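You operate a simulated robot arm through the tools that you are given. There is no shell and no other tool.

The job below is to be done with a simulated robot arm. You get a single attempt, and the scene is never put back.

Task
Rub the rusty plate clean with the red pad, then wipe it wet with the white pad.
Fine: water from the tub; pads back, lid shut. A coat counts when it lies all over at full strength: go over it till it gets no stronger. What is to be rubbed or washed off counts as gone when no trace of it is left.

It is judged by the outcome, as a careful person would: the job done as asked, and still so three seconds after it is handed in. It fails if anything else is knocked over, pushed out of place, dropped, spilled or broken. A push-on lid holds only when it is set on centred and level and pressed home; a screw cap is set on level and turned clockwise until tight.

Robot
A 7-joint arm with a two-finger parallel gripper, fixed in place. Base frame: the origin is at the foot of the arm, x ahead of it, y to its left, z up; the work surface is at about z = 0.8. Readings come in m, rad, newtons and seconds.
With the tool pointing down near the work surface it reaches from about 0.34 to 0.74 m from the base axis. Its first joint turns from -2.496 to 2.496 rad. Payload 3 kg.
Tool frame: the origin (TCP) lies between the finger pads and is the grasp point; the fingertips stand 0.03 m ahead of it; z points along the fingers, y is the line along which they close. Largest opening 0.094 m; finger width 0.028, thickness 0.01; the body of the gripper, 0.05 by 0.096 m, starts 0.055 m behind the TCP.
Orientation is told as [roll, pitch, yaw] about the base's x, y, z axes, in that order, counted from this pose: with the fingers straight down and closing along the base's y, the tool's x points along the base's -x, its y along +y and its z along -z.

Tools
- The arm moves only by the tool servo_tool. Its argument "targets" is a list of rows, each an object of numbers (a shift or turn left out is 0, a gripper value left out holds the last): "tx", "ty", "tz": the shift along the base's x, y, z in units of 250 mm (1.0 is 250 mm); "rx", "ry", "rz": the turn, a rotation vector about the base's x, y, z in units of 180 degrees (1.0 is 180 degrees); "hand": the opening, from 0 (shut) to 1 (fully open). In form: [{"tx": .., "ty": .., "tz": .., "rx": .., "ry": .., "rz": .., "hand": ..}, ...]. A call has 1 to 20 rows; each row is the pose to reach, as a shift and turn from the pose commanded when the call began. A call with a number of a shift or a turn outside -1 to 1 is refused whole. A row lasts 0.2 s, in which the tool goes at most 0.05 m and 0.15 rad; a call with a longer step from one row to the next is refused whole, and so is a gripper value outside its range. A pose out of reach is approached as far as the arm can. The call stops where the force on the tool passes 40 N (or 10 N more than at its start, if that is more) or the arm is blocked; 0.2 s more then pass. The fingers move at their own pace (about 0.045 m/s each) and stop on an object; they squeeze with about 44 N. The grip force told is the motor's: it shows also when the fingers shut on nothing. Time passes only in rows, and 0.2 s behind the last, so rows that repeat a pose let the fingers close. It gives the time, the measured TCP pose, the force on the tool (base axes), the opening and the grip force at its end, in the units of the frame above (readings bear some noise), with the torque about the TCP (base axes, N m) and any sound that the robot's microphone picked up.
- Cameras (640 x 400 px; columns grow to the right, rows downward): "scene" is fixed at [0.2204, -0.65, 1.5602]; the picture's right is [0.74, -0.67, 0.00], its down [-0.40, -0.45, -0.80] and it looks along [0.53, 0.59, -0.61] (base axes); focal length 332 px, centre (320, 200). "wrist" rides on the gripper at [0.076, 0.014, -0.102] in the tool frame; the picture's right is [-0.18, 0.98, 0.00], its down [-0.75, -0.14, -0.64] and it looks along [-0.63, -0.12, 0.77] (tool axes); focal length 243 px, centre (320, 200). There is no depth. A picture from a camera that has moved, and an enlarged one, comes with that camera's place and axes in the base frame and with its lens.
- grab_frame(camera): a new picture of that camera. The clock stands still meanwhile.
- slide_trunk(by): slides the trunk up (or, below 0, down) by that many m; the arm rides with it, the base frame stays. It gives what a move gives, with no picture.
- close_up(camera, box): a new picture of the part [left, top, right, bottom] of that camera's present view, enlarged. The clock stands still meanwhile.
- close_job(): hands the job in; it is judged then, once.

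Nothing tells you positions but the pictures and the camera data. Unless the task says otherwise, let go and move clear before handing in.

The tools are called as name(argument=value, ...) on one line, values as JSON. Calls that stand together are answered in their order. servo_tool: Moves the arm, as the interface text tells. Its arguments: {"type":"object","properties":{"targets":{"type":"array","items":{"type":"object","properties":{"tx":{"type":"number"},"ty":{"type":"number"},"tz":{"type":"number"},"rx":{"type":"number"},"ry":{"type":"number"},"rz":{"type":"number"},"hand":{"type":"number"}}}}},"required":["targets"]} The other tools are called the same way: slide_trunk (by) slides the trunk up or down; grab_frame (camera) takes a picture; close_up (camera, box) takes an enlarged picture of a part of a camera's view; close_job () hands the job in.

At the start:

```text
time: 0.0
eef_pos: [0.6521, 0.0644, 1.0891]
orientation: [0.0, 0.001, -0.002]
contact_force: [-0.2, -0.8, 0.5]
torque: [-0.02, 0.0, -0.01]
opening: 0.0941
gripper_force: 0.0
trunk travel left (down, up): [-0.175, 0.215]
```

scene: 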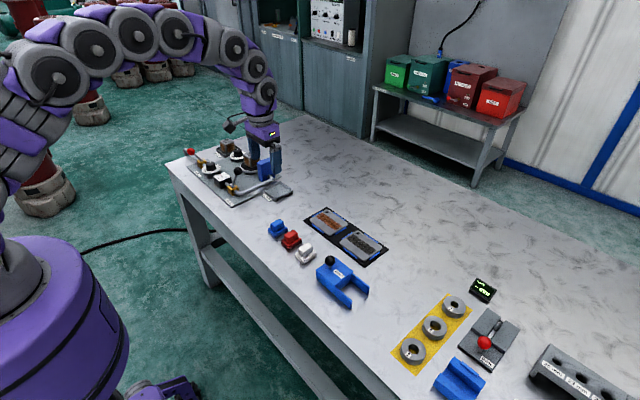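
wrist: 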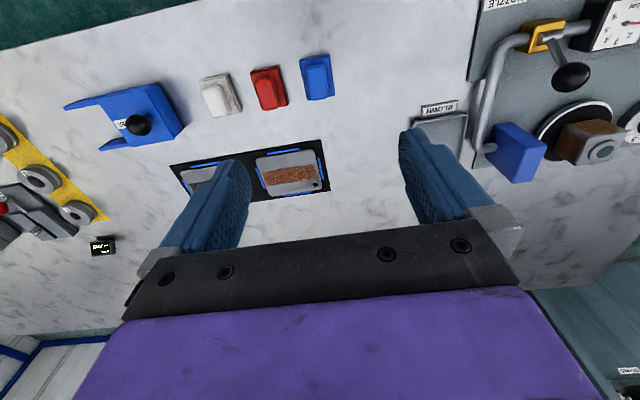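

I see a bench with three pads (blue, red, white), two plates in a dark frame, and other fixtures. I'll look at close-ups first to find the tub, pads and plate.

close_up(camera="scene", box=[240, 180, 400, 280])

close_up(camera="scene", box=[170, 120, 310, 210])

close_up(camera="wrist", box=[140, 40, 460, 240])

close_up(camera="scene", box=[380, 260, 640, 400])

close_up(camera="wrist", box=[400, 0, 640, 200])

```text
4.00 times, centred on (320, 230) of scene
camera zoom: at [0.2204, -0.65, 1.5602], right [0.74, -0.67, 0.0], down [-0.4, -0.45, -0.8], along [0.53, 0.59, -0.61], focal length 1328 px, centre (320, 80)
```

zoom: 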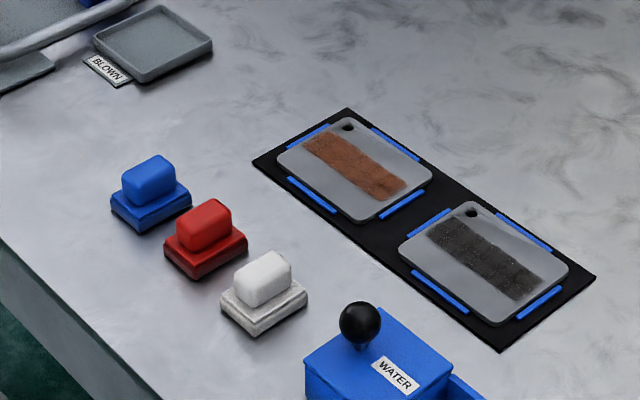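

```text
4.44 times, centred on (240, 165) of scene
camera zoom: at [0.2204, -0.65, 1.5602], right [0.74, -0.67, 0.0], down [-0.4, -0.45, -0.8], along [0.53, 0.59, -0.61], focal length 1476 px, centre (676, 356)
```

zoom: 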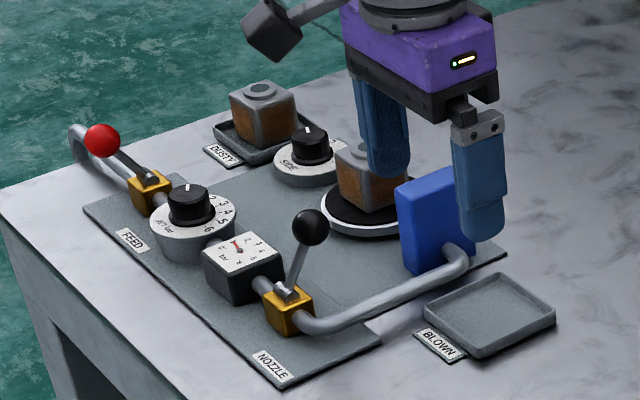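

```text
2.00 times, centred on (300, 140) of wrist
camera zoom: at [0.5775, 0.0776, 1.192], right [0.19, 0.98, 0.0], down [0.75, -0.14, 0.64], along [0.63, -0.12, -0.77], focal length 485 px, centre (360, 320)
```

zoom: 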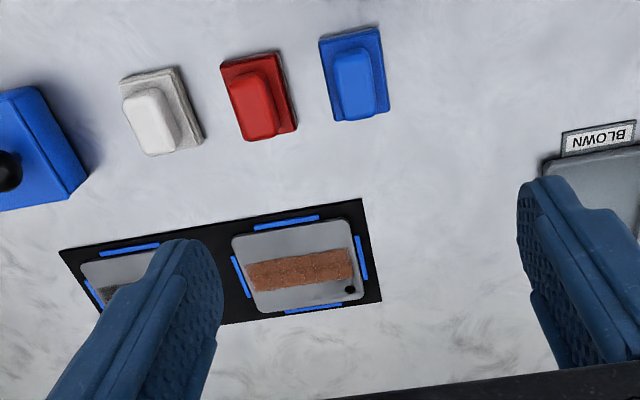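

```text
2.46 times, centred on (510, 330) of scene
camera zoom: at [0.2204, -0.65, 1.5602], right [0.74, -0.67, 0.0], down [-0.4, -0.45, -0.8], along [0.53, 0.59, -0.61], focal length 817 px, centre (-148, -120)
```

zoom: 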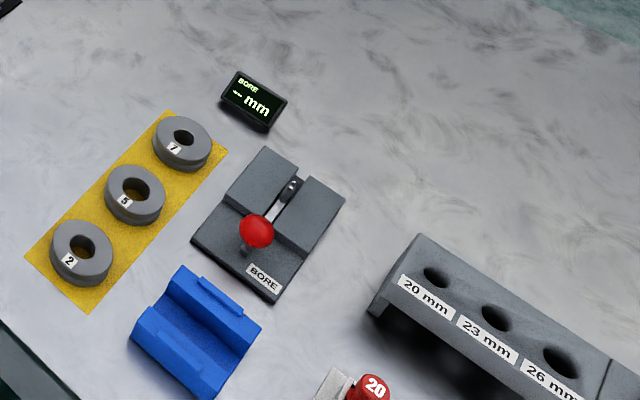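

```text
2.00 times, centred on (520, 100) of wrist
camera zoom: at [0.5775, 0.0776, 1.192], right [0.19, 0.98, 0.0], down [0.75, -0.14, 0.64], along [0.63, -0.12, -0.77], focal length 485 px, centre (-80, 400)
```

zoom: 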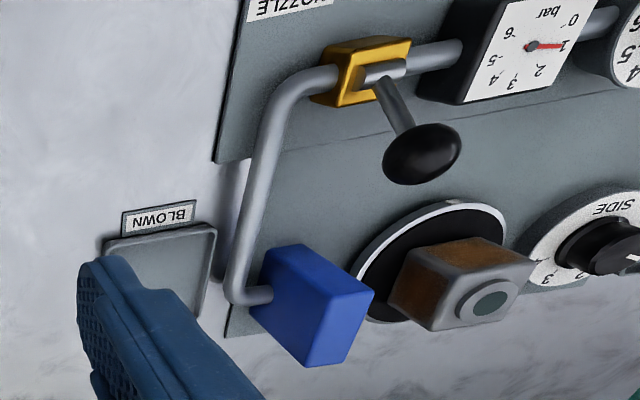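

I see the red pad at about (0.665, -0.016) and the rusty plate ahead of it, with the WATER tub to its right. I'll take more close-ups of the tub, pads and plates to measure them.

close_up(camera="scene", box=[300, 245, 380, 315])

close_up(camera="scene", box=[260, 210, 330, 270])

close_up(camera="scene", box=[296, 200, 396, 272])

close_up(camera="wrist", box=[40, 60, 240, 190])

```text
5.71 times, centred on (340, 280) of scene
camera zoom: at [0.2204, -0.65, 1.5602], right [0.74, -0.67, 0.0], down [-0.4, -0.45, -0.8], along [0.53, 0.59, -0.61], focal length 1898 px, centre (206, -257)
```

zoom: 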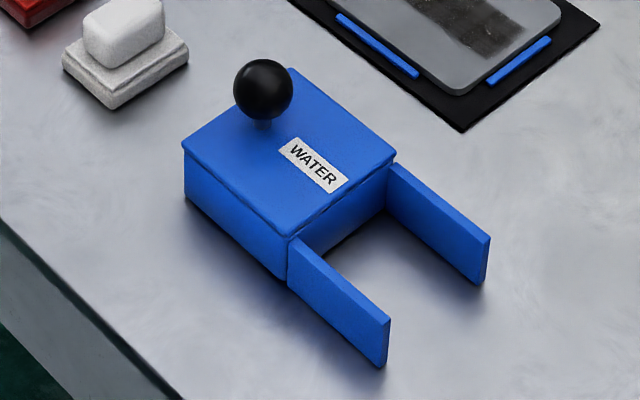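

```text
6.67 times, centred on (295, 240) of scene
camera zoom: at [0.2204, -0.65, 1.5602], right [0.74, -0.67, 0.0], down [-0.4, -0.45, -0.8], along [0.53, 0.59, -0.61], focal length 2214 px, centre (487, -67)
```

zoom: 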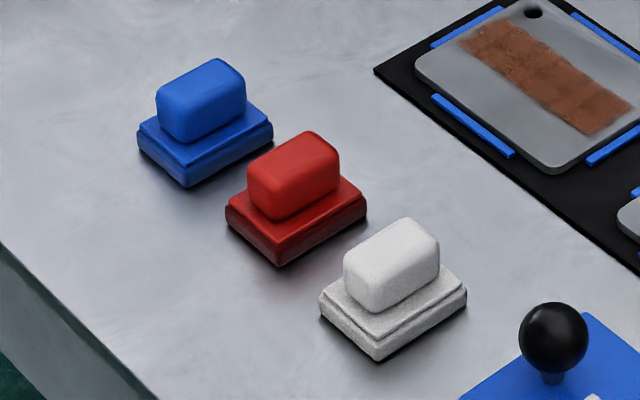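

```text
5.56 times, centred on (346, 236) of scene
camera zoom: at [0.2204, -0.65, 1.5602], right [0.74, -0.67, 0.0], down [-0.4, -0.45, -0.8], along [0.53, 0.59, -0.61], focal length 1845 px, centre (176, 0)
```

zoom: 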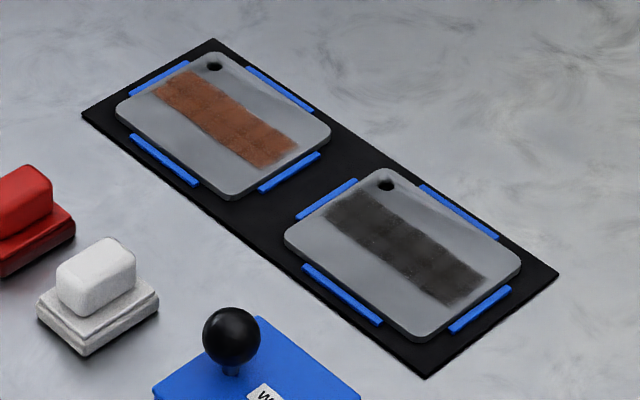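

```text
3.08 times, centred on (140, 125) of wrist
camera zoom: at [0.5775, 0.0776, 1.192], right [0.19, 0.98, 0.0], down [0.75, -0.14, 0.64], along [0.63, -0.12, -0.77], focal length 746 px, centre (874, 431)
```

zoom: 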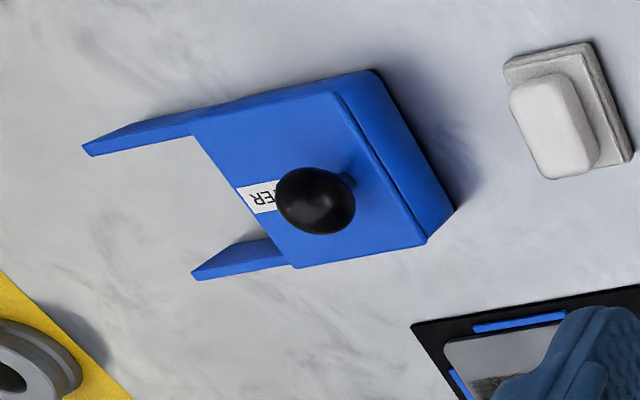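

The rusty plate spans about x 0.777–0.862, y −0.078–0.030, which may be near the limit of the arm's reach, so I'll test the reach in free air above it first. The tub has a lid with a ball knob at about (0.664, −0.196, 0.866) and two rails running toward −y, so it looks like a sliding lid.

servo_tool(targets=[{"tx": 0.1, "ty": -0.06, "tz": -0.06}, {"tx": 0.2, "ty": -0.12, "tz": -0.12}, {"tx": 0.3, "ty": -0.18, "tz": -0.18}, {"tx": 0.4, "ty": -0.24, "tz": -0.24}, {"tx": 0.5, "ty": -0.29, "tz": -0.3}, {"tx": 0.6, "ty": -0.34, "tz": -0.36}, {"tx": 0.67, "ty": -0.34, "tz": -0.4}, {"tx": 0.67, "ty": -0.34, "tz": -0.4}])

```text
time: 1.8
eef_pos: [0.764, -0.0107, 0.9999]
orientation: [-0.001, 0.002, -0.001]
contact_force: [-0.6, 0.6, 0.2]
torque: [-0.02, 0.01, 0.01]
opening: 0.0942
gripper_force: 0.0
out of reach, approached as far as the arm can: row 5, 6, 7, 8
trunk travel left (down, up): [-0.175, 0.215]
```

At the present trunk height the arm stops at x≈0.764. I'll lower the trunk a bit to see if the reach grows, keeping well above the plate.

slide_trunk(by=-0.1)

```text
time: 3.1
eef_pos: [0.7637, -0.0108, 0.8995]
orientation: [0.002, -0.001, -0.002]
contact_force: [-0.2, -1.0, 0.2]
torque: [0.05, -0.01, 0.01]
opening: 0.0938
gripper_force: 0.1
trunk travel left (down, up): [-0.075, 0.315]
```

servo_tool(targets=[{"tx": 0.1, "tz": 0.1}, {"tx": 0.2, "tz": 0.1}, {"tx": 0.3, "tz": 0.1}, {"tx": 0.3, "tz": 0.1}])

grab_frame(camera="scene")

grab_frame(camera="wrist")

```text
time: 4.1
eef_pos: [0.7659, -0.0116, 0.9203]
orientation: [0.0, -0.001, -0.002]
contact_force: [0.2, -0.3, 0.7]
torque: [0.02, -0.02, 0.02]
opening: 0.094
gripper_force: 0.1
out of reach, approached as far as the arm can: row 1, 2, 3, 4
trunk travel left (down, up): [-0.075, 0.315]
```

```text
taken
```

scene: 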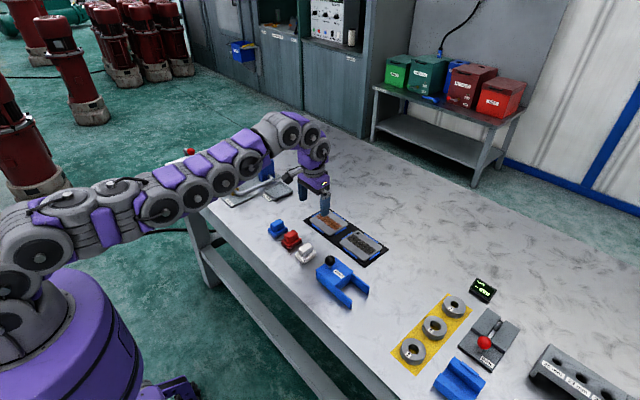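

```text
taken
camera wrist: at [0.69, 0.0008, 1.0241], right [0.18, 0.98, 0.0], down [0.75, -0.14, 0.64], along [0.63, -0.12, -0.77], focal length 243 px, centre (320, 200)
```

wrist: 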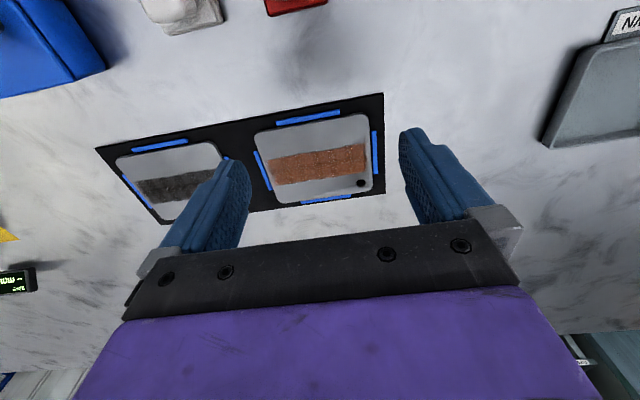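

The straight-down reach tops out near 0.77 m, so the plate needs the tool tilted outward (about the base y axis, which the finger faces allow). I'll test a 30° tilt in free air.

servo_tool(targets=[{"tx": -0.2, "tz": 0.0}, {"tx": -0.2, "ry": -0.045}, {"tx": -0.2, "ry": -0.09}, {"tx": -0.2, "ry": -0.135}, {"tx": -0.2, "ry": -0.167}, {"tx": -0.05, "ry": -0.167}, {"tx": 0.1, "ry": -0.167}, {"tx": 0.2, "ry": -0.167}, {"tx": 0.3, "ry": -0.167}, {"tx": 0.4, "ry": -0.167}, {"tx": 0.4, "ry": -0.167}])

grab_frame(camera="scene")

```text
time: 6.5
eef_pos: [0.8635, -0.0078, 0.9206]
orientation: [0.001, -0.525, 0.0]
contact_force: [0.1, -0.2, -1.4]
torque: [0.02, 0.02, 0.02]
opening: 0.0941
gripper_force: 0.0
trunk travel left (down, up): [-0.075, 0.315]
```

```text
taken
```

scene: 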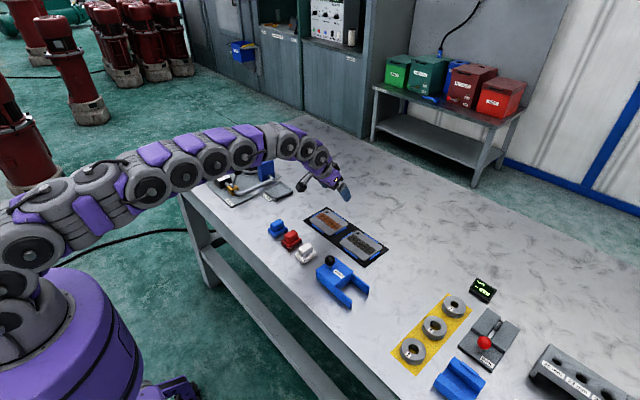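

A 30° tilt reaches x≈0.86, so the whole plate is in reach. I'll use about a 25° tilt, retract to above the red pad at about (0.655, −0.017, 0.93) with the fingers partly open, and look from the wrist.

servo_tool(targets=[{"tx": -0.18, "tz": 0.05, "hand": 0.6}, {"tx": -0.36, "tz": 0.05, "ry": 0.0139}, {"tx": -0.54, "tz": 0.04, "ry": 0.0278}, {"tx": -0.7, "ty": -0.02, "tz": 0.04, "ry": 0.0278}, {"tx": -0.84, "ty": -0.03, "tz": 0.04, "ry": 0.0278}, {"tx": -0.84, "ty": -0.03, "tz": 0.04, "ry": 0.0278}])

grab_frame(camera="wrist")

close_up(camera="scene", box=[220, 160, 380, 280])

```text
time: 7.9
eef_pos: [0.6486, -0.0149, 0.9335]
orientation: [0.001, -0.436, 0.0]
contact_force: [-0.4, -1.5, -0.2]
torque: [0.0, 0.0, 0.01]
opening: 0.0562
gripper_force: 0.0
trunk travel left (down, up): [-0.075, 0.315]
```

```text
taken
camera wrist: at [0.5375, -0.0019, 0.9931], right [0.17, 0.98, 0.08], down [0.41, -0.14, 0.9], along [0.9, -0.12, -0.43], focal length 243 px, centre (320, 200)
```

wrist: 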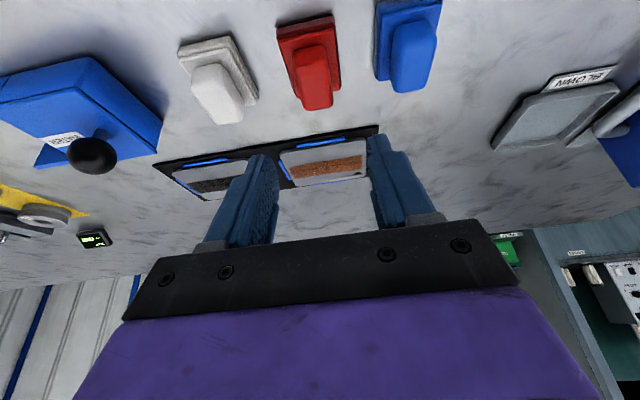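

```text
3.33 times, centred on (300, 220) of scene
camera zoom: at [0.2204, -0.65, 1.5602], right [0.74, -0.67, 0.0], down [-0.4, -0.45, -0.8], along [0.53, 0.59, -0.61], focal length 1107 px, centre (387, 133)
```

zoom: 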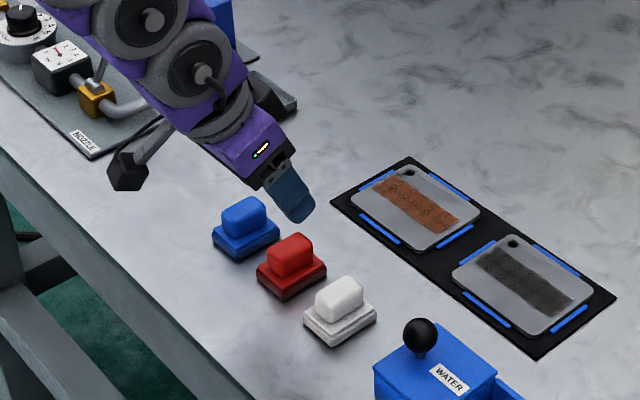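

The red pad's centre is about (0.6645, −0.0165), with its base top at about z 0.8155 and its handle top at about 0.84. I'll take a still reading to check the pose noise before descending.

servo_tool(targets=[{"tx": 0.0}, {"tx": 0.0}])

servo_tool(targets=[{"tx": 0.02, "tz": -0.08}, {"tx": 0.02, "tz": -0.16}, {"tx": 0.02, "tz": -0.16}])

close_up(camera="scene", box=[250, 190, 330, 260])

grab_frame(camera="wrist")

```text
time: 8.5
eef_pos: [0.6498, -0.0156, 0.9332]
orientation: [0.002, -0.438, 0.0]
contact_force: [0.7, -0.3, 0.3]
torque: [-0.01, 0.02, 0.01]
opening: 0.0565
gripper_force: 0.0
trunk travel left (down, up): [-0.075, 0.315]
```

```text
time: 9.3
eef_pos: [0.6542, -0.0159, 0.8898]
orientation: [0.0, -0.437, 0.0]
contact_force: [-0.2, -0.1, -0.8]
torque: [-0.02, -0.03, 0.03]
opening: 0.0563
gripper_force: 0.0
trunk travel left (down, up): [-0.075, 0.315]
```

```text
5.71 times, centred on (290, 225) of scene
camera zoom: at [0.2204, -0.65, 1.5602], right [0.74, -0.67, 0.0], down [-0.4, -0.45, -0.8], along [0.53, 0.59, -0.61], focal length 1898 px, centre (491, 57)
```

zoom: 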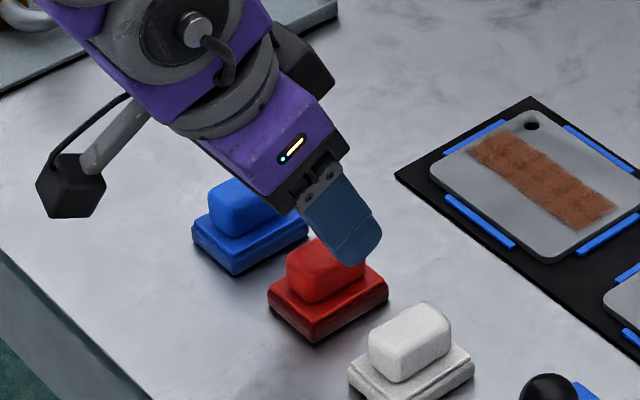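

```text
taken
camera wrist: at [0.5433, -0.0025, 0.9512], right [0.17, 0.98, 0.08], down [0.41, -0.14, 0.9], along [0.9, -0.12, -0.43], focal length 243 px, centre (320, 200)
```

wrist: 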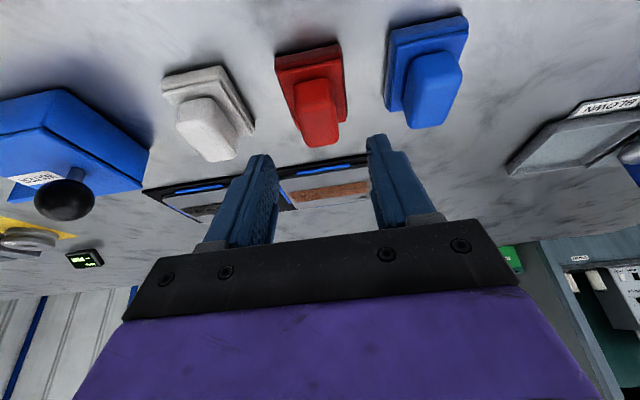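

The fingers straddle the red handle well (handle y≈−0.016). I'm descending to the grasp height and checking contact.

servo_tool(targets=[{"tz": -0.05}, {"tz": -0.1}, {"tz": -0.14}, {"tz": -0.15}, {"tz": -0.15}])

close_up(camera="scene", box=[250, 190, 330, 260])

```text
time: 10.5
eef_pos: [0.6564, -0.0152, 0.8541]
orientation: [-0.001, -0.439, 0.0]
contact_force: [0.0, -0.7, -0.7]
torque: [-0.03, 0.01, 0.0]
opening: 0.0562
gripper_force: 0.1
trunk travel left (down, up): [-0.075, 0.315]
```

```text
5.71 times, centred on (290, 225) of scene
camera zoom: at [0.2204, -0.65, 1.5602], right [0.74, -0.67, 0.0], down [-0.4, -0.45, -0.8], along [0.53, 0.59, -0.61], focal length 1898 px, centre (491, 57)
```

zoom: 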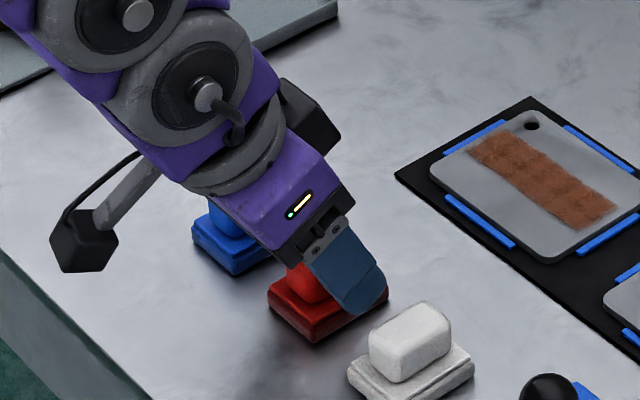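

The fingers straddle the handle just above the base. I'll lower about 2.5 mm more and close the gripper.

servo_tool(targets=[{"tz": -0.01}, {"tz": -0.01, "hand": 0.0}, {"tz": -0.01, "hand": 0.0}, {"tz": -0.01, "hand": 0.0}, {"tz": -0.01, "hand": 0.0}, {"tz": -0.01, "hand": 0.0}])

grab_frame(camera="wrist")

```text
time: 11.9
eef_pos: [0.6567, -0.0151, 0.852]
orientation: [-0.001, -0.438, -0.002]
contact_force: [0.0, 0.0, 0.3]
torque: [-0.01, -0.06, -0.03]
opening: 0.0253
gripper_force: 44.0
trunk travel left (down, up): [-0.075, 0.315]
```

```text
taken
camera wrist: at [0.545, -0.0022, 0.9119], right [0.17, 0.98, 0.08], down [0.41, -0.14, 0.9], along [0.9, -0.12, -0.43], focal length 243 px, centre (320, 200)
```

wrist: 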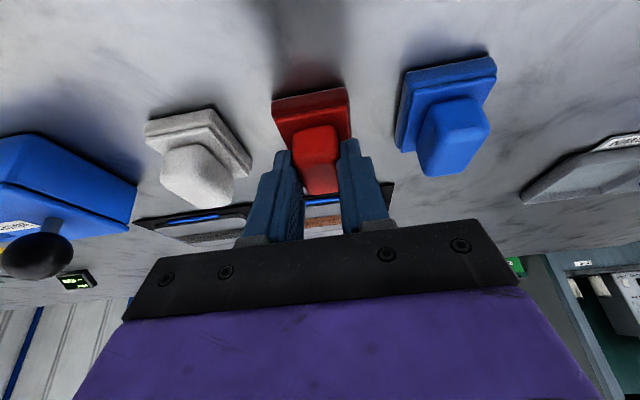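

The red pad is gripped (opening 0.0253). I'll lift it and carry it above the rusty plate, then look at it before touching down.

servo_tool(targets=[{"tz": 0.1}, {"tz": 0.2}, {"tz": 0.24}, {"tx": 0.16, "ty": -0.01, "tz": 0.24}, {"tx": 0.32, "ty": -0.02, "tz": 0.24}, {"tx": 0.48, "ty": -0.036, "tz": 0.24}, {"tx": 0.617, "ty": -0.036, "tz": 0.24}, {"tx": 0.617, "ty": -0.036, "tz": 0.24}])

close_up(camera="scene", box=[290, 170, 400, 260])

grab_frame(camera="wrist")

```text
time: 13.7
eef_pos: [0.8135, -0.0232, 0.9126]
orientation: [-0.003, -0.438, -0.002]
contact_force: [-0.7, -0.9, -0.8]
torque: [0.02, 0.0, 0.01]
opening: 0.0251
gripper_force: 43.8
trunk travel left (down, up): [-0.075, 0.315]
```

```text
4.44 times, centred on (345, 215) of scene
camera zoom: at [0.2204, -0.65, 1.5602], right [0.74, -0.67, 0.0], down [-0.4, -0.45, -0.8], along [0.53, 0.59, -0.61], focal length 1476 px, centre (209, 133)
```

zoom: 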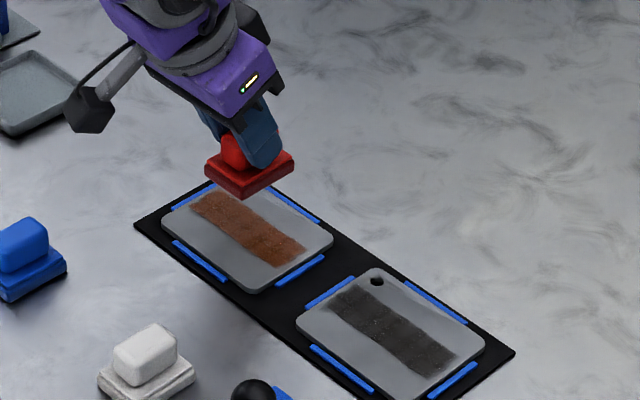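

```text
taken
camera wrist: at [0.7016, -0.01, 0.9726], right [0.17, 0.98, 0.08], down [0.41, -0.14, 0.9], along [0.9, -0.12, -0.43], focal length 243 px, centre (320, 200)
```

wrist: 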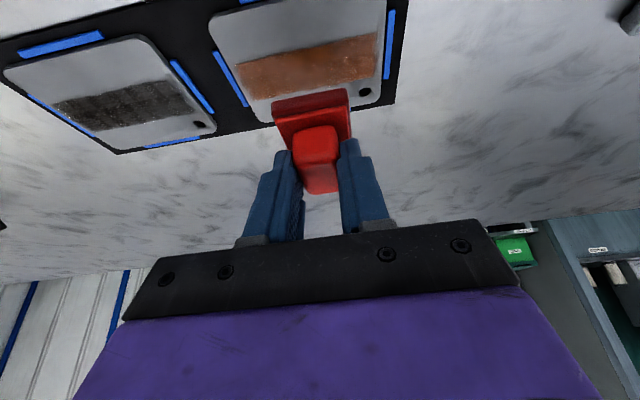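

close_up(camera="wrist", box=[160, 0, 420, 160])

close_up(camera="scene", box=[320, 210, 384, 250])

```text
2.46 times, centred on (290, 80) of wrist
camera zoom: at [0.7016, -0.01, 0.9726], right [0.17, 0.98, 0.08], down [0.41, -0.14, 0.9], along [0.9, -0.12, -0.43], focal length 597 px, centre (394, 495)
```

zoom: 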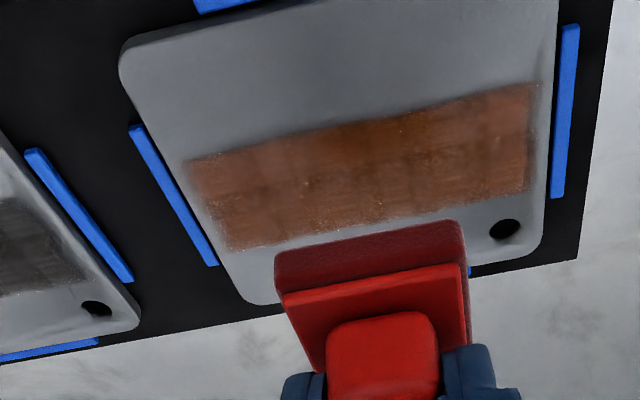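

```text
10.00 times, centred on (352, 230) of scene
camera zoom: at [0.2204, -0.65, 1.5602], right [0.74, -0.67, 0.0], down [-0.4, -0.45, -0.8], along [0.53, 0.59, -0.61], focal length 3321 px, centre (0, -100)
```

zoom: 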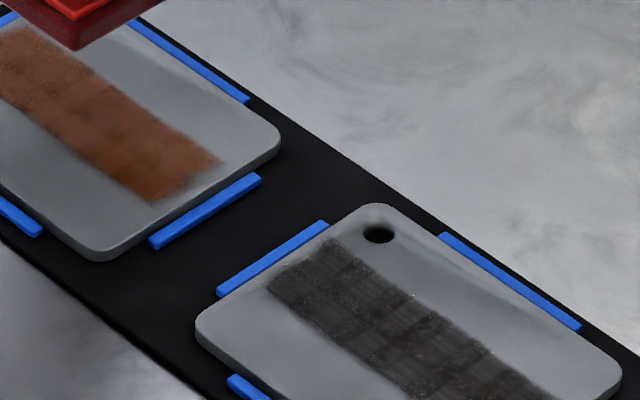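

The rust band spans about x 0.808–0.840, y −0.072–0.026, and the blue bars look lower than the plate top. I'll lower the pad gently over the band to find the contact height.

servo_tool(targets=[{"tx": 0.01, "tz": -0.08}, {"tx": 0.01, "tz": -0.16}, {"tx": 0.01, "tz": -0.19}, {"tx": 0.01, "tz": -0.19}])

close_up(camera="scene", box=[300, 190, 380, 250])

```text
time: 14.7
eef_pos: [0.8128, -0.0245, 0.8628]
orientation: [0.001, -0.438, -0.002]
contact_force: [-0.3, 0.4, -0.8]
torque: [0.02, 0.02, 0.0]
opening: 0.0252
gripper_force: 43.8
trunk travel left (down, up): [-0.075, 0.315]
```

```text
6.67 times, centred on (340, 220) of scene
camera zoom: at [0.2204, -0.65, 1.5602], right [0.74, -0.67, 0.0], down [-0.4, -0.45, -0.8], along [0.53, 0.59, -0.61], focal length 2214 px, centre (187, 67)
```

zoom: 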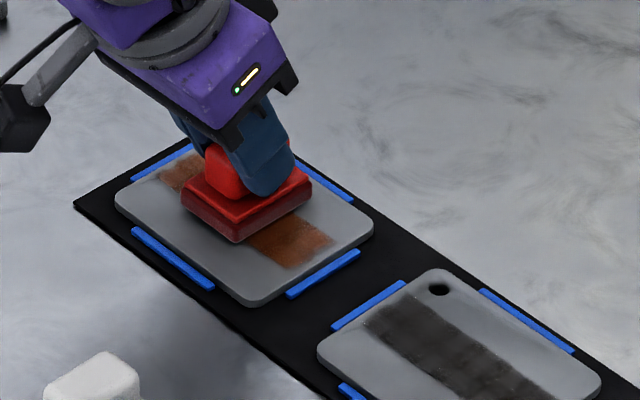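

servo_tool(targets=[{"tz": -0.004}, {"tz": -0.008}, {"tz": -0.012}, {"tz": -0.012}])

```text
time: 15.7
eef_pos: [0.813, -0.0248, 0.86]
orientation: [0.0, -0.44, 0.0]
contact_force: [0.8, 0.4, 3.6]
torque: [0.04, 0.06, -0.02]
opening: 0.0253
gripper_force: 44.1
trunk travel left (down, up): [-0.075, 0.315]
```

Contact begins at TCP z≈0.860. I'll press a little more to learn the stiffness.

servo_tool(targets=[{"tz": -0.004}, {"tz": -0.006}, {"tz": -0.006}])

```text
time: 16.5
eef_pos: [0.8139, -0.0246, 0.8601]
orientation: [0.0, -0.441, -0.003]
contact_force: [-0.8, -2.4, 15.3]
torque: [-0.12, 0.18, -0.03]
opening: 0.0249
gripper_force: 44.4
trunk travel left (down, up): [-0.075, 0.315]
```

Stiffness is about 8 N/mm and I'm at 15 N now. I'll sweep back and forth along y over the rust band, then check.

servo_tool(targets=[{"ty": 0.05}, {"ty": 0.1}, {"ty": 0.138}, {"ty": 0.1}, {"ty": 0.05}, {"ty": 0.0}, {"ty": -0.05}, {"ty": -0.1}, {"ty": -0.134}, {"ty": -0.1}, {"ty": -0.05}, {"ty": 0.0}, {"ty": 0.05}, {"ty": 0.1}, {"ty": 0.138}, {"ty": 0.1}, {"ty": 0.05}, {"ty": 0.0}, {"ty": 0.0}])

close_up(camera="scene", box=[300, 190, 380, 250])

```text
time: 20.5
eef_pos: [0.8126, -0.0254, 0.8601]
orientation: [-0.001, -0.438, -0.002]
contact_force: [0.7, 0.3, 22.7]
torque: [-0.11, -0.02, 0.18]
opening: 0.025
gripper_force: 44.1
trunk travel left (down, up): [-0.075, 0.315]
```

```text
6.67 times, centred on (340, 220) of scene
camera zoom: at [0.2204, -0.65, 1.5602], right [0.74, -0.67, 0.0], down [-0.4, -0.45, -0.8], along [0.53, 0.59, -0.61], focal length 2214 px, centre (187, 67)
```

zoom: 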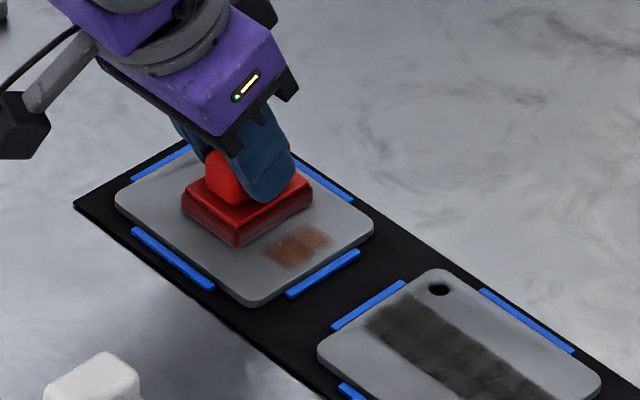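

The rust is coming off; the +y part looks clear and the −y part is faint. I'll keep sweeping, mostly toward −y.

servo_tool(targets=[{"ty": -0.05}, {"ty": -0.1}, {"ty": -0.134}, {"ty": -0.1}, {"ty": -0.05}, {"ty": -0.1}, {"ty": -0.134}, {"ty": -0.1}, {"ty": -0.05}, {"ty": 0.0}, {"ty": 0.05}, {"ty": 0.1}, {"ty": 0.14}, {"ty": 0.1}, {"ty": 0.05}, {"ty": 0.0}, {"ty": -0.05}, {"ty": -0.1}, {"ty": -0.134}])

servo_tool(targets=[{"ty": 0.05}, {"ty": 0.1}, {"ty": 0.15}, {"ty": 0.2}, {"ty": 0.25}, {"ty": 0.274}, {"ty": 0.25}, {"ty": 0.2}, {"ty": 0.15}, {"ty": 0.1}, {"ty": 0.05}, {"ty": 0.0}, {"ty": 0.05}, {"ty": 0.1}, {"ty": 0.05}, {"ty": 0.0}, {"ty": 0.0, "tz": 0.1}, {"ty": 0.0, "tz": 0.2}, {"ty": 0.0, "tz": 0.3}, {"tx": -0.15, "tz": 0.4}])

close_up(camera="scene", box=[300, 190, 380, 250])

grab_frame(camera="wrist")

```text
time: 24.5
eef_pos: [0.8117, -0.057, 0.8593]
orientation: [-0.001, -0.44, 0.001]
contact_force: [0.5, 12.4, 29.5]
torque: [0.43, 0.1, 0.02]
opening: 0.0253
gripper_force: 43.6
trunk travel left (down, up): [-0.075, 0.315]
```

```text
time: 28.7
eef_pos: [0.7756, -0.0621, 0.9596]
orientation: [0.001, -0.438, -0.003]
contact_force: [0.0, 0.1, -0.4]
torque: [0.01, -0.01, 0.01]
opening: 0.0252
gripper_force: 44.2
trunk travel left (down, up): [-0.075, 0.315]
```

```text
6.67 times, centred on (340, 220) of scene
camera zoom: at [0.2204, -0.65, 1.5602], right [0.74, -0.67, 0.0], down [-0.4, -0.45, -0.8], along [0.53, 0.59, -0.61], focal length 2214 px, centre (187, 67)
```

zoom: 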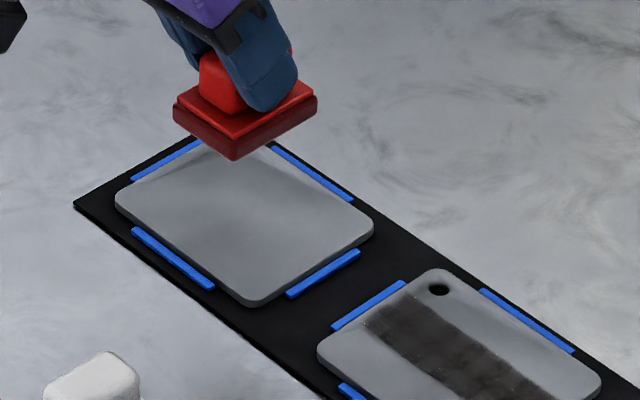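

```text
taken
camera wrist: at [0.6635, -0.0478, 1.0203], right [0.17, 0.98, 0.08], down [0.41, -0.14, 0.9], along [0.9, -0.12, -0.43], focal length 243 px, centre (320, 200)
```

wrist: 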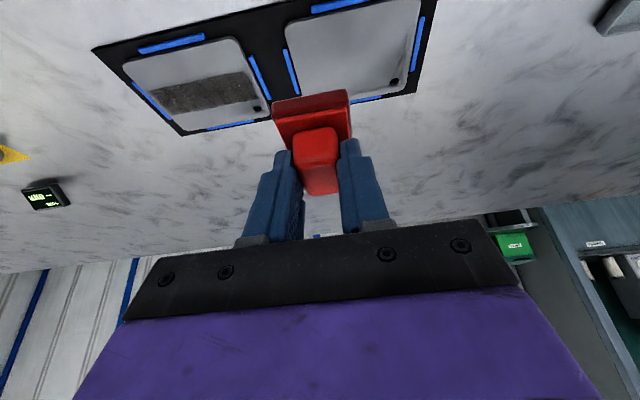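

The plate looks clean. I'll move the pad aside to inspect the whole surface for faint traces.

servo_tool(targets=[{"tx": -0.15, "ty": 0.05}, {"tx": -0.3, "ty": 0.1}, {"tx": -0.45, "ty": 0.15}, {"tx": -0.45, "ty": 0.18}])

close_up(camera="scene", box=[305, 200, 361, 240])

grab_frame(camera="wrist")

close_up(camera="wrist", box=[240, 90, 400, 190])

```text
time: 29.7
eef_pos: [0.6643, -0.0165, 0.9603]
orientation: [0.002, -0.44, -0.001]
contact_force: [-0.1, -0.6, 0.1]
torque: [0.0, 0.02, 0.03]
opening: 0.0247
gripper_force: 44.6
trunk travel left (down, up): [-0.075, 0.315]
```

```text
10.00 times, centred on (333, 220) of scene
camera zoom: at [0.2204, -0.65, 1.5602], right [0.74, -0.67, 0.0], down [-0.4, -0.45, -0.8], along [0.53, 0.59, -0.61], focal length 3321 px, centre (190, 0)
```

zoom: 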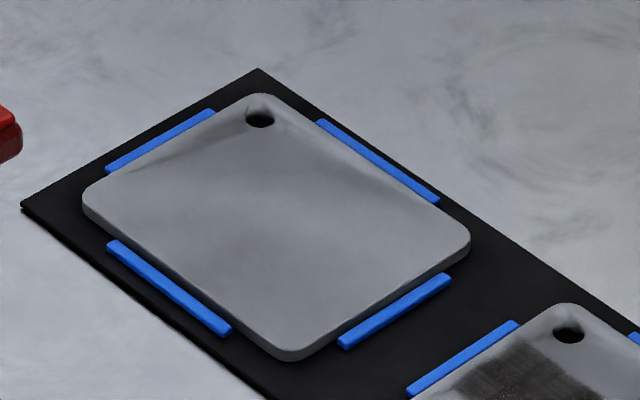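

```text
taken
camera wrist: at [0.5531, -0.0023, 1.0207], right [0.17, 0.98, 0.08], down [0.41, -0.14, 0.9], along [0.9, -0.12, -0.43], focal length 243 px, centre (320, 200)
```

wrist: 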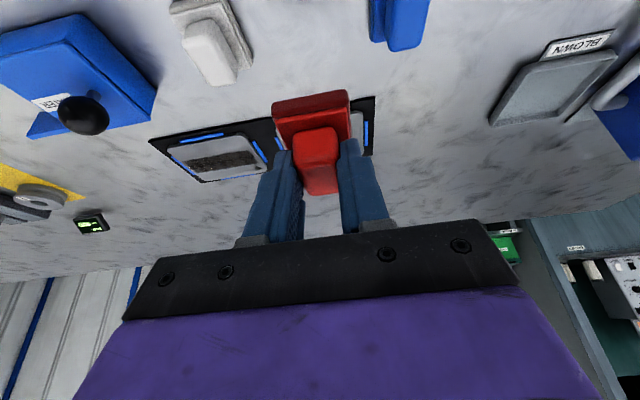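

```text
4.00 times, centred on (320, 140) of wrist
camera zoom: at [0.5531, -0.0023, 1.0207], right [0.17, 0.98, 0.08], down [0.41, -0.14, 0.9], along [0.9, -0.12, -0.43], focal length 970 px, centre (320, 440)
```

zoom: 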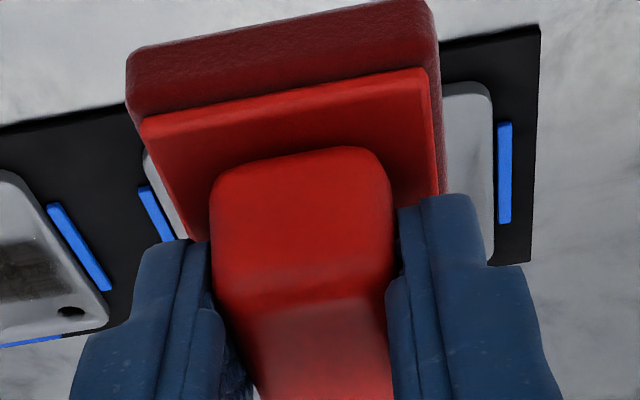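

No rust is visible, but I'll make a few extra passes over the whole band to be sure no faint trace remains.

servo_tool(targets=[{"tx": 0.15, "ty": -0.01}, {"tx": 0.3, "ty": -0.02}, {"tx": 0.45, "ty": -0.03}, {"tx": 0.6, "ty": -0.046}, {"tx": 0.6, "ty": -0.046, "tz": -0.15}, {"tx": 0.6, "ty": -0.046, "tz": -0.3}, {"tx": 0.6, "ty": -0.046, "tz": -0.37}, {"tx": 0.6, "ty": -0.046, "tz": -0.39}, {"tx": 0.6, "ty": -0.046, "tz": -0.4}, {"tx": 0.6, "ty": -0.046, "tz": -0.4}])

servo_tool(targets=[{"ty": 0.05}, {"ty": 0.1}, {"ty": 0.14}, {"ty": 0.1}, {"ty": 0.14}, {"ty": 0.1}, {"ty": 0.05}, {"ty": 0.0}, {"ty": -0.05}, {"ty": -0.1}, {"ty": -0.134}, {"ty": -0.1}, {"ty": -0.134}, {"ty": -0.1}, {"ty": -0.05}, {"ty": 0.0}, {"ty": 0.05}, {"ty": 0.1}, {"ty": 0.14}, {"ty": 0.1}])

servo_tool(targets=[{"tx": 0.02, "ty": -0.05}, {"tx": 0.02, "ty": -0.1}, {"tx": 0.02, "ty": -0.15}, {"tx": 0.02, "ty": -0.2}, {"tx": 0.02, "ty": -0.234}, {"tx": -0.02, "ty": -0.234}, {"tx": -0.02, "ty": -0.2}, {"tx": -0.02, "ty": -0.15}, {"tx": -0.02, "ty": -0.1}, {"tx": -0.02, "ty": -0.05}, {"tx": -0.02, "ty": 0.0}, {"tx": -0.02, "ty": 0.04}, {"tx": -0.02, "ty": 0.04}, {"tx": -0.02, "ty": 0.0, "tz": 0.1}, {"tx": -0.02, "ty": -0.05, "tz": 0.25}, {"tx": -0.15, "ty": -0.07, "tz": 0.3}, {"tx": -0.3, "ty": -0.07, "tz": 0.3}, {"tx": -0.45, "ty": -0.07, "tz": 0.3}, {"tx": -0.6, "ty": -0.07, "tz": 0.3}, {"tx": -0.6, "ty": -0.07, "tz": 0.3}])

close_up(camera="scene", box=[305, 200, 361, 240])

grab_frame(camera="wrist")

```text
time: 31.9
eef_pos: [0.8124, -0.0224, 0.8596]
orientation: [0.002, -0.441, 0.0]
contact_force: [-0.5, 2.8, 12.4]
torque: [0.09, 0.23, 0.01]
opening: 0.025
gripper_force: 44.0
trunk travel left (down, up): [-0.075, 0.315]
```

```text
time: 36.1
eef_pos: [0.8128, 0.0054, 0.8599]
orientation: [-0.002, -0.438, 0.002]
contact_force: [0.3, 5.4, 10.0]
torque: [0.37, 0.02, -0.04]
opening: 0.025
gripper_force: 43.6
trunk travel left (down, up): [-0.075, 0.315]
```

```text
time: 40.3
eef_pos: [0.6621, -0.0172, 0.9329]
orientation: [0.001, -0.441, 0.002]
contact_force: [-0.3, 0.0, -0.8]
torque: [0.0, 0.0, 0.01]
opening: 0.0249
gripper_force: 44.1
trunk travel left (down, up): [-0.075, 0.315]
```

```text
10.00 times, centred on (333, 220) of scene
camera zoom: at [0.2204, -0.65, 1.5602], right [0.74, -0.67, 0.0], down [-0.4, -0.45, -0.8], along [0.53, 0.59, -0.61], focal length 3321 px, centre (190, 0)
```

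zoom: 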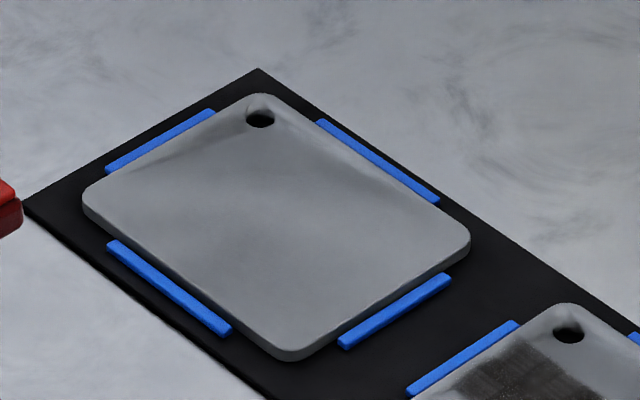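

```text
taken
camera wrist: at [0.5501, -0.004, 0.9932], right [0.17, 0.98, 0.08], down [0.41, -0.14, 0.9], along [0.9, -0.12, -0.43], focal length 243 px, centre (320, 200)
```

wrist: 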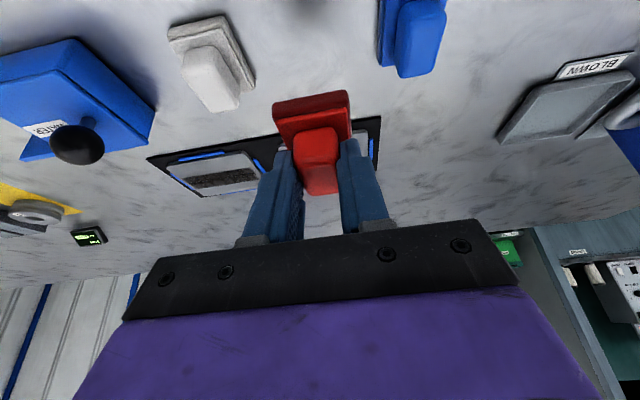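

The plate is clean and the pad's grip is unchanged. I'll take the red pad back to its spot at TCP (0.6567, −0.0155, 0.852).

servo_tool(targets=[{"tx": -0.02, "ty": 0.006, "tz": -0.1}, {"tx": -0.022, "ty": 0.006, "tz": -0.2}, {"tx": -0.022, "ty": 0.006, "tz": -0.28}, {"tx": -0.022, "ty": 0.006, "tz": -0.308}, {"tx": -0.022, "ty": 0.006, "tz": -0.308}])

servo_tool(targets=[{"tz": -0.004}, {"tz": -0.008}, {"tz": -0.012}, {"tz": -0.012}])

close_up(camera="scene", box=[250, 190, 330, 260])

```text
time: 41.5
eef_pos: [0.6581, -0.0152, 0.8572]
orientation: [0.001, -0.439, 0.001]
contact_force: [-0.3, -0.6, -0.5]
torque: [0.0, 0.04, 0.05]
opening: 0.0251
gripper_force: 43.8
trunk travel left (down, up): [-0.075, 0.315]
```

```text
time: 42.5
eef_pos: [0.6588, -0.0139, 0.8534]
orientation: [0.001, -0.438, 0.0]
contact_force: [-0.7, -0.5, -1.2]
torque: [0.0, 0.01, 0.01]
opening: 0.0249
gripper_force: 43.8
trunk travel left (down, up): [-0.075, 0.315]
```

```text
5.71 times, centred on (290, 225) of scene
camera zoom: at [0.2204, -0.65, 1.5602], right [0.74, -0.67, 0.0], down [-0.4, -0.45, -0.8], along [0.53, 0.59, -0.61], focal length 1898 px, centre (491, 57)
```

zoom: 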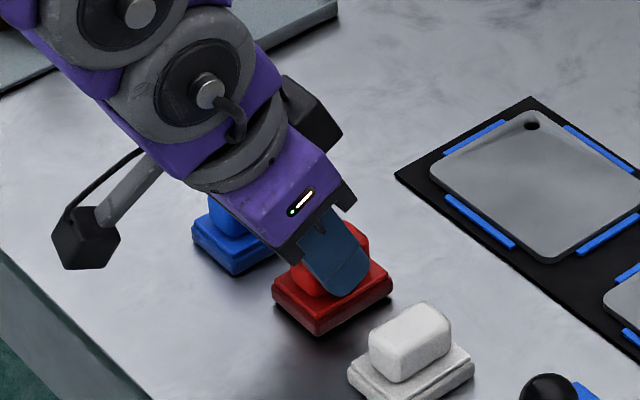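

The pad is still about 2 mm above the table and about 2.5 mm too far in x; I'll correct that and set it down.

servo_tool(targets=[{"tx": -0.01, "ty": -0.003}, {"tx": -0.01, "ty": -0.003, "tz": -0.004}, {"tx": -0.01, "ty": -0.003, "tz": -0.007}, {"tx": -0.01, "ty": -0.003, "tz": -0.007}])

```text
time: 43.5
eef_pos: [0.6546, -0.0152, 0.8518]
orientation: [0.0, -0.438, 0.0]
contact_force: [-0.2, 0.0, -0.5]
torque: [0.01, 0.0, -0.01]
opening: 0.025
gripper_force: 43.6
trunk travel left (down, up): [-0.075, 0.315]
```

servo_tool(targets=[{"tz": -0.003}, {"tz": -0.006}, {"tz": -0.006}])

close_up(camera="scene", box=[250, 190, 330, 260])

```text
time: 44.3
eef_pos: [0.6553, -0.0147, 0.8511]
orientation: [0.001, -0.441, 0.0]
contact_force: [-2.5, 0.5, 11.8]
torque: [0.04, 0.31, 0.01]
opening: 0.0248
gripper_force: 43.9
trunk travel left (down, up): [-0.075, 0.315]
```

```text
5.71 times, centred on (290, 225) of scene
camera zoom: at [0.2204, -0.65, 1.5602], right [0.74, -0.67, 0.0], down [-0.4, -0.45, -0.8], along [0.53, 0.59, -0.61], focal length 1898 px, centre (491, 57)
```

zoom: 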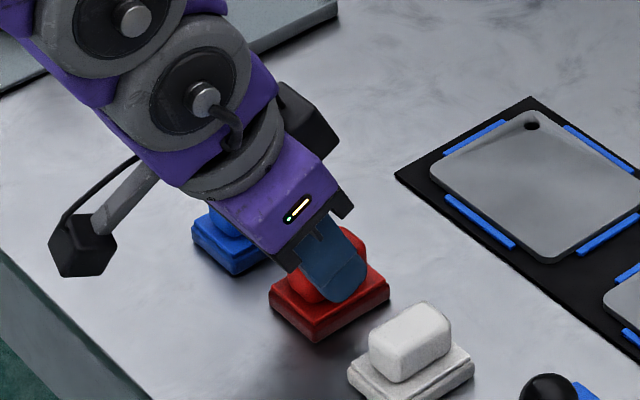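

The pad is down at its original spot with light contact. I'm releasing it and lifting clear.

servo_tool(targets=[{"tz": 0.004, "hand": 0.0}, {"tz": 0.004, "hand": 0.3}, {"tz": 0.004, "hand": 0.6}, {"tz": 0.004, "hand": 0.6}, {"tz": 0.004, "hand": 0.6}, {"tz": 0.05, "hand": 0.6}, {"tz": 0.2, "hand": 0.6}, {"tz": 0.35, "hand": 0.6}, {"tz": 0.4, "hand": 0.6}])

close_up(camera="scene", box=[250, 190, 330, 260])

grab_frame(camera="wrist")

```text
time: 46.3
eef_pos: [0.6557, -0.0168, 0.9496]
orientation: [0.0, -0.437, -0.001]
contact_force: [-0.6, -0.3, 0.0]
torque: [0.01, 0.0, 0.0]
opening: 0.0566
gripper_force: 0.0
trunk travel left (down, up): [-0.075, 0.315]
```

```text
5.71 times, centred on (290, 225) of scene
camera zoom: at [0.2204, -0.65, 1.5602], right [0.74, -0.67, 0.0], down [-0.4, -0.45, -0.8], along [0.53, 0.59, -0.61], focal length 1898 px, centre (491, 57)
```

zoom: 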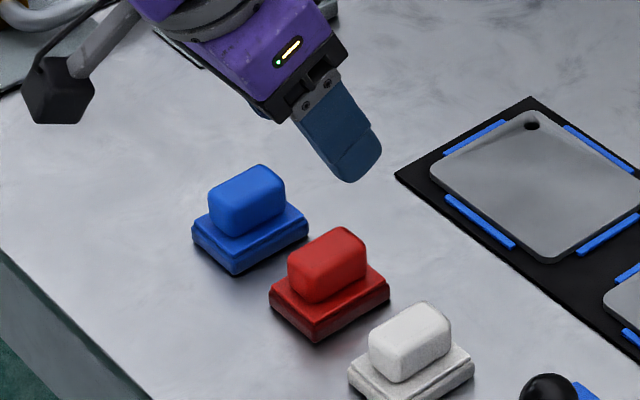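

```text
taken
camera wrist: at [0.5444, -0.0041, 1.0103], right [0.17, 0.98, 0.08], down [0.41, -0.14, 0.9], along [0.9, -0.12, -0.43], focal length 243 px, centre (320, 200)
```

wrist: 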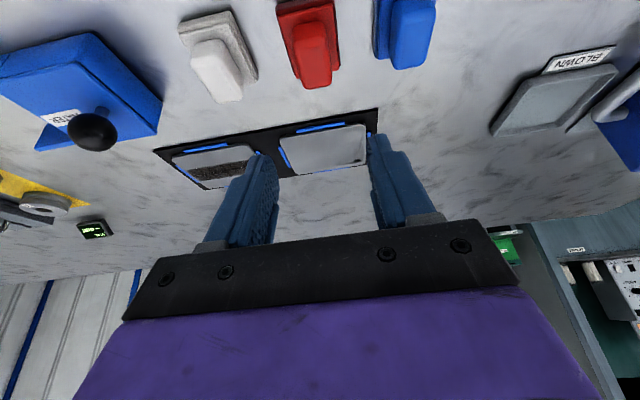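

The red pad is back in place. Next I'll open the water tub: I move above the knob at about (0.664, −0.196, 0.866), keeping the tilt, and take a look.

servo_tool(targets=[{"ty": -0.18}, {"ty": -0.36}, {"ty": -0.54}, {"ty": -0.717, "tx": 0.006}, {"ty": -0.717, "tx": 0.006}])

grab_frame(camera="wrist")

close_up(camera="scene", box=[290, 220, 386, 310])

```text
time: 47.5
eef_pos: [0.6594, -0.1943, 0.9526]
orientation: [-0.001, -0.437, 0.0]
contact_force: [0.3, -0.3, -0.2]
torque: [0.01, 0.0, -0.01]
opening: 0.0565
gripper_force: 0.0
trunk travel left (down, up): [-0.075, 0.315]
```

```text
taken
camera wrist: at [0.5479, -0.1815, 1.0136], right [0.17, 0.98, 0.08], down [0.41, -0.14, 0.9], along [0.9, -0.12, -0.43], focal length 243 px, centre (320, 200)
```

wrist: 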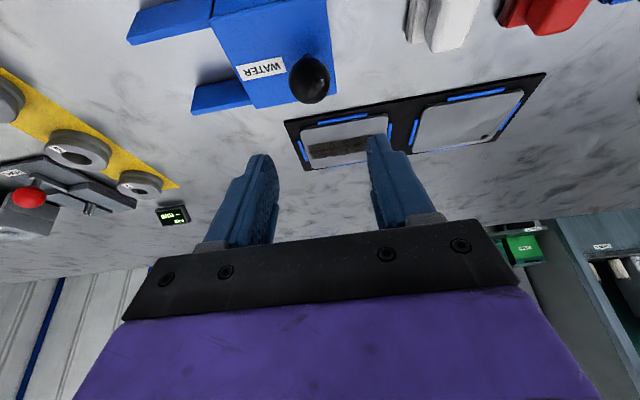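

```text
4.44 times, centred on (338, 265) of scene
camera zoom: at [0.2204, -0.65, 1.5602], right [0.74, -0.67, 0.0], down [-0.4, -0.45, -0.8], along [0.53, 0.59, -0.61], focal length 1476 px, centre (240, -89)
```

zoom: 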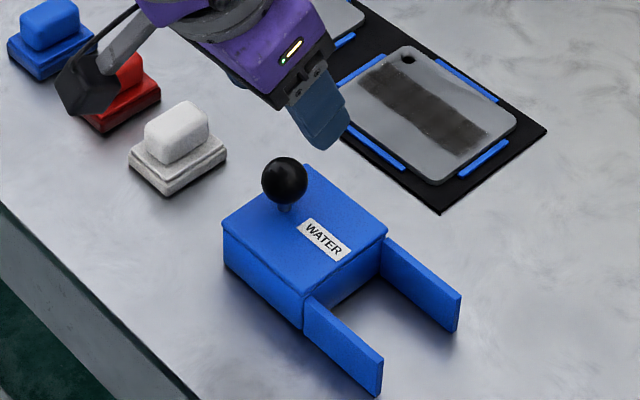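

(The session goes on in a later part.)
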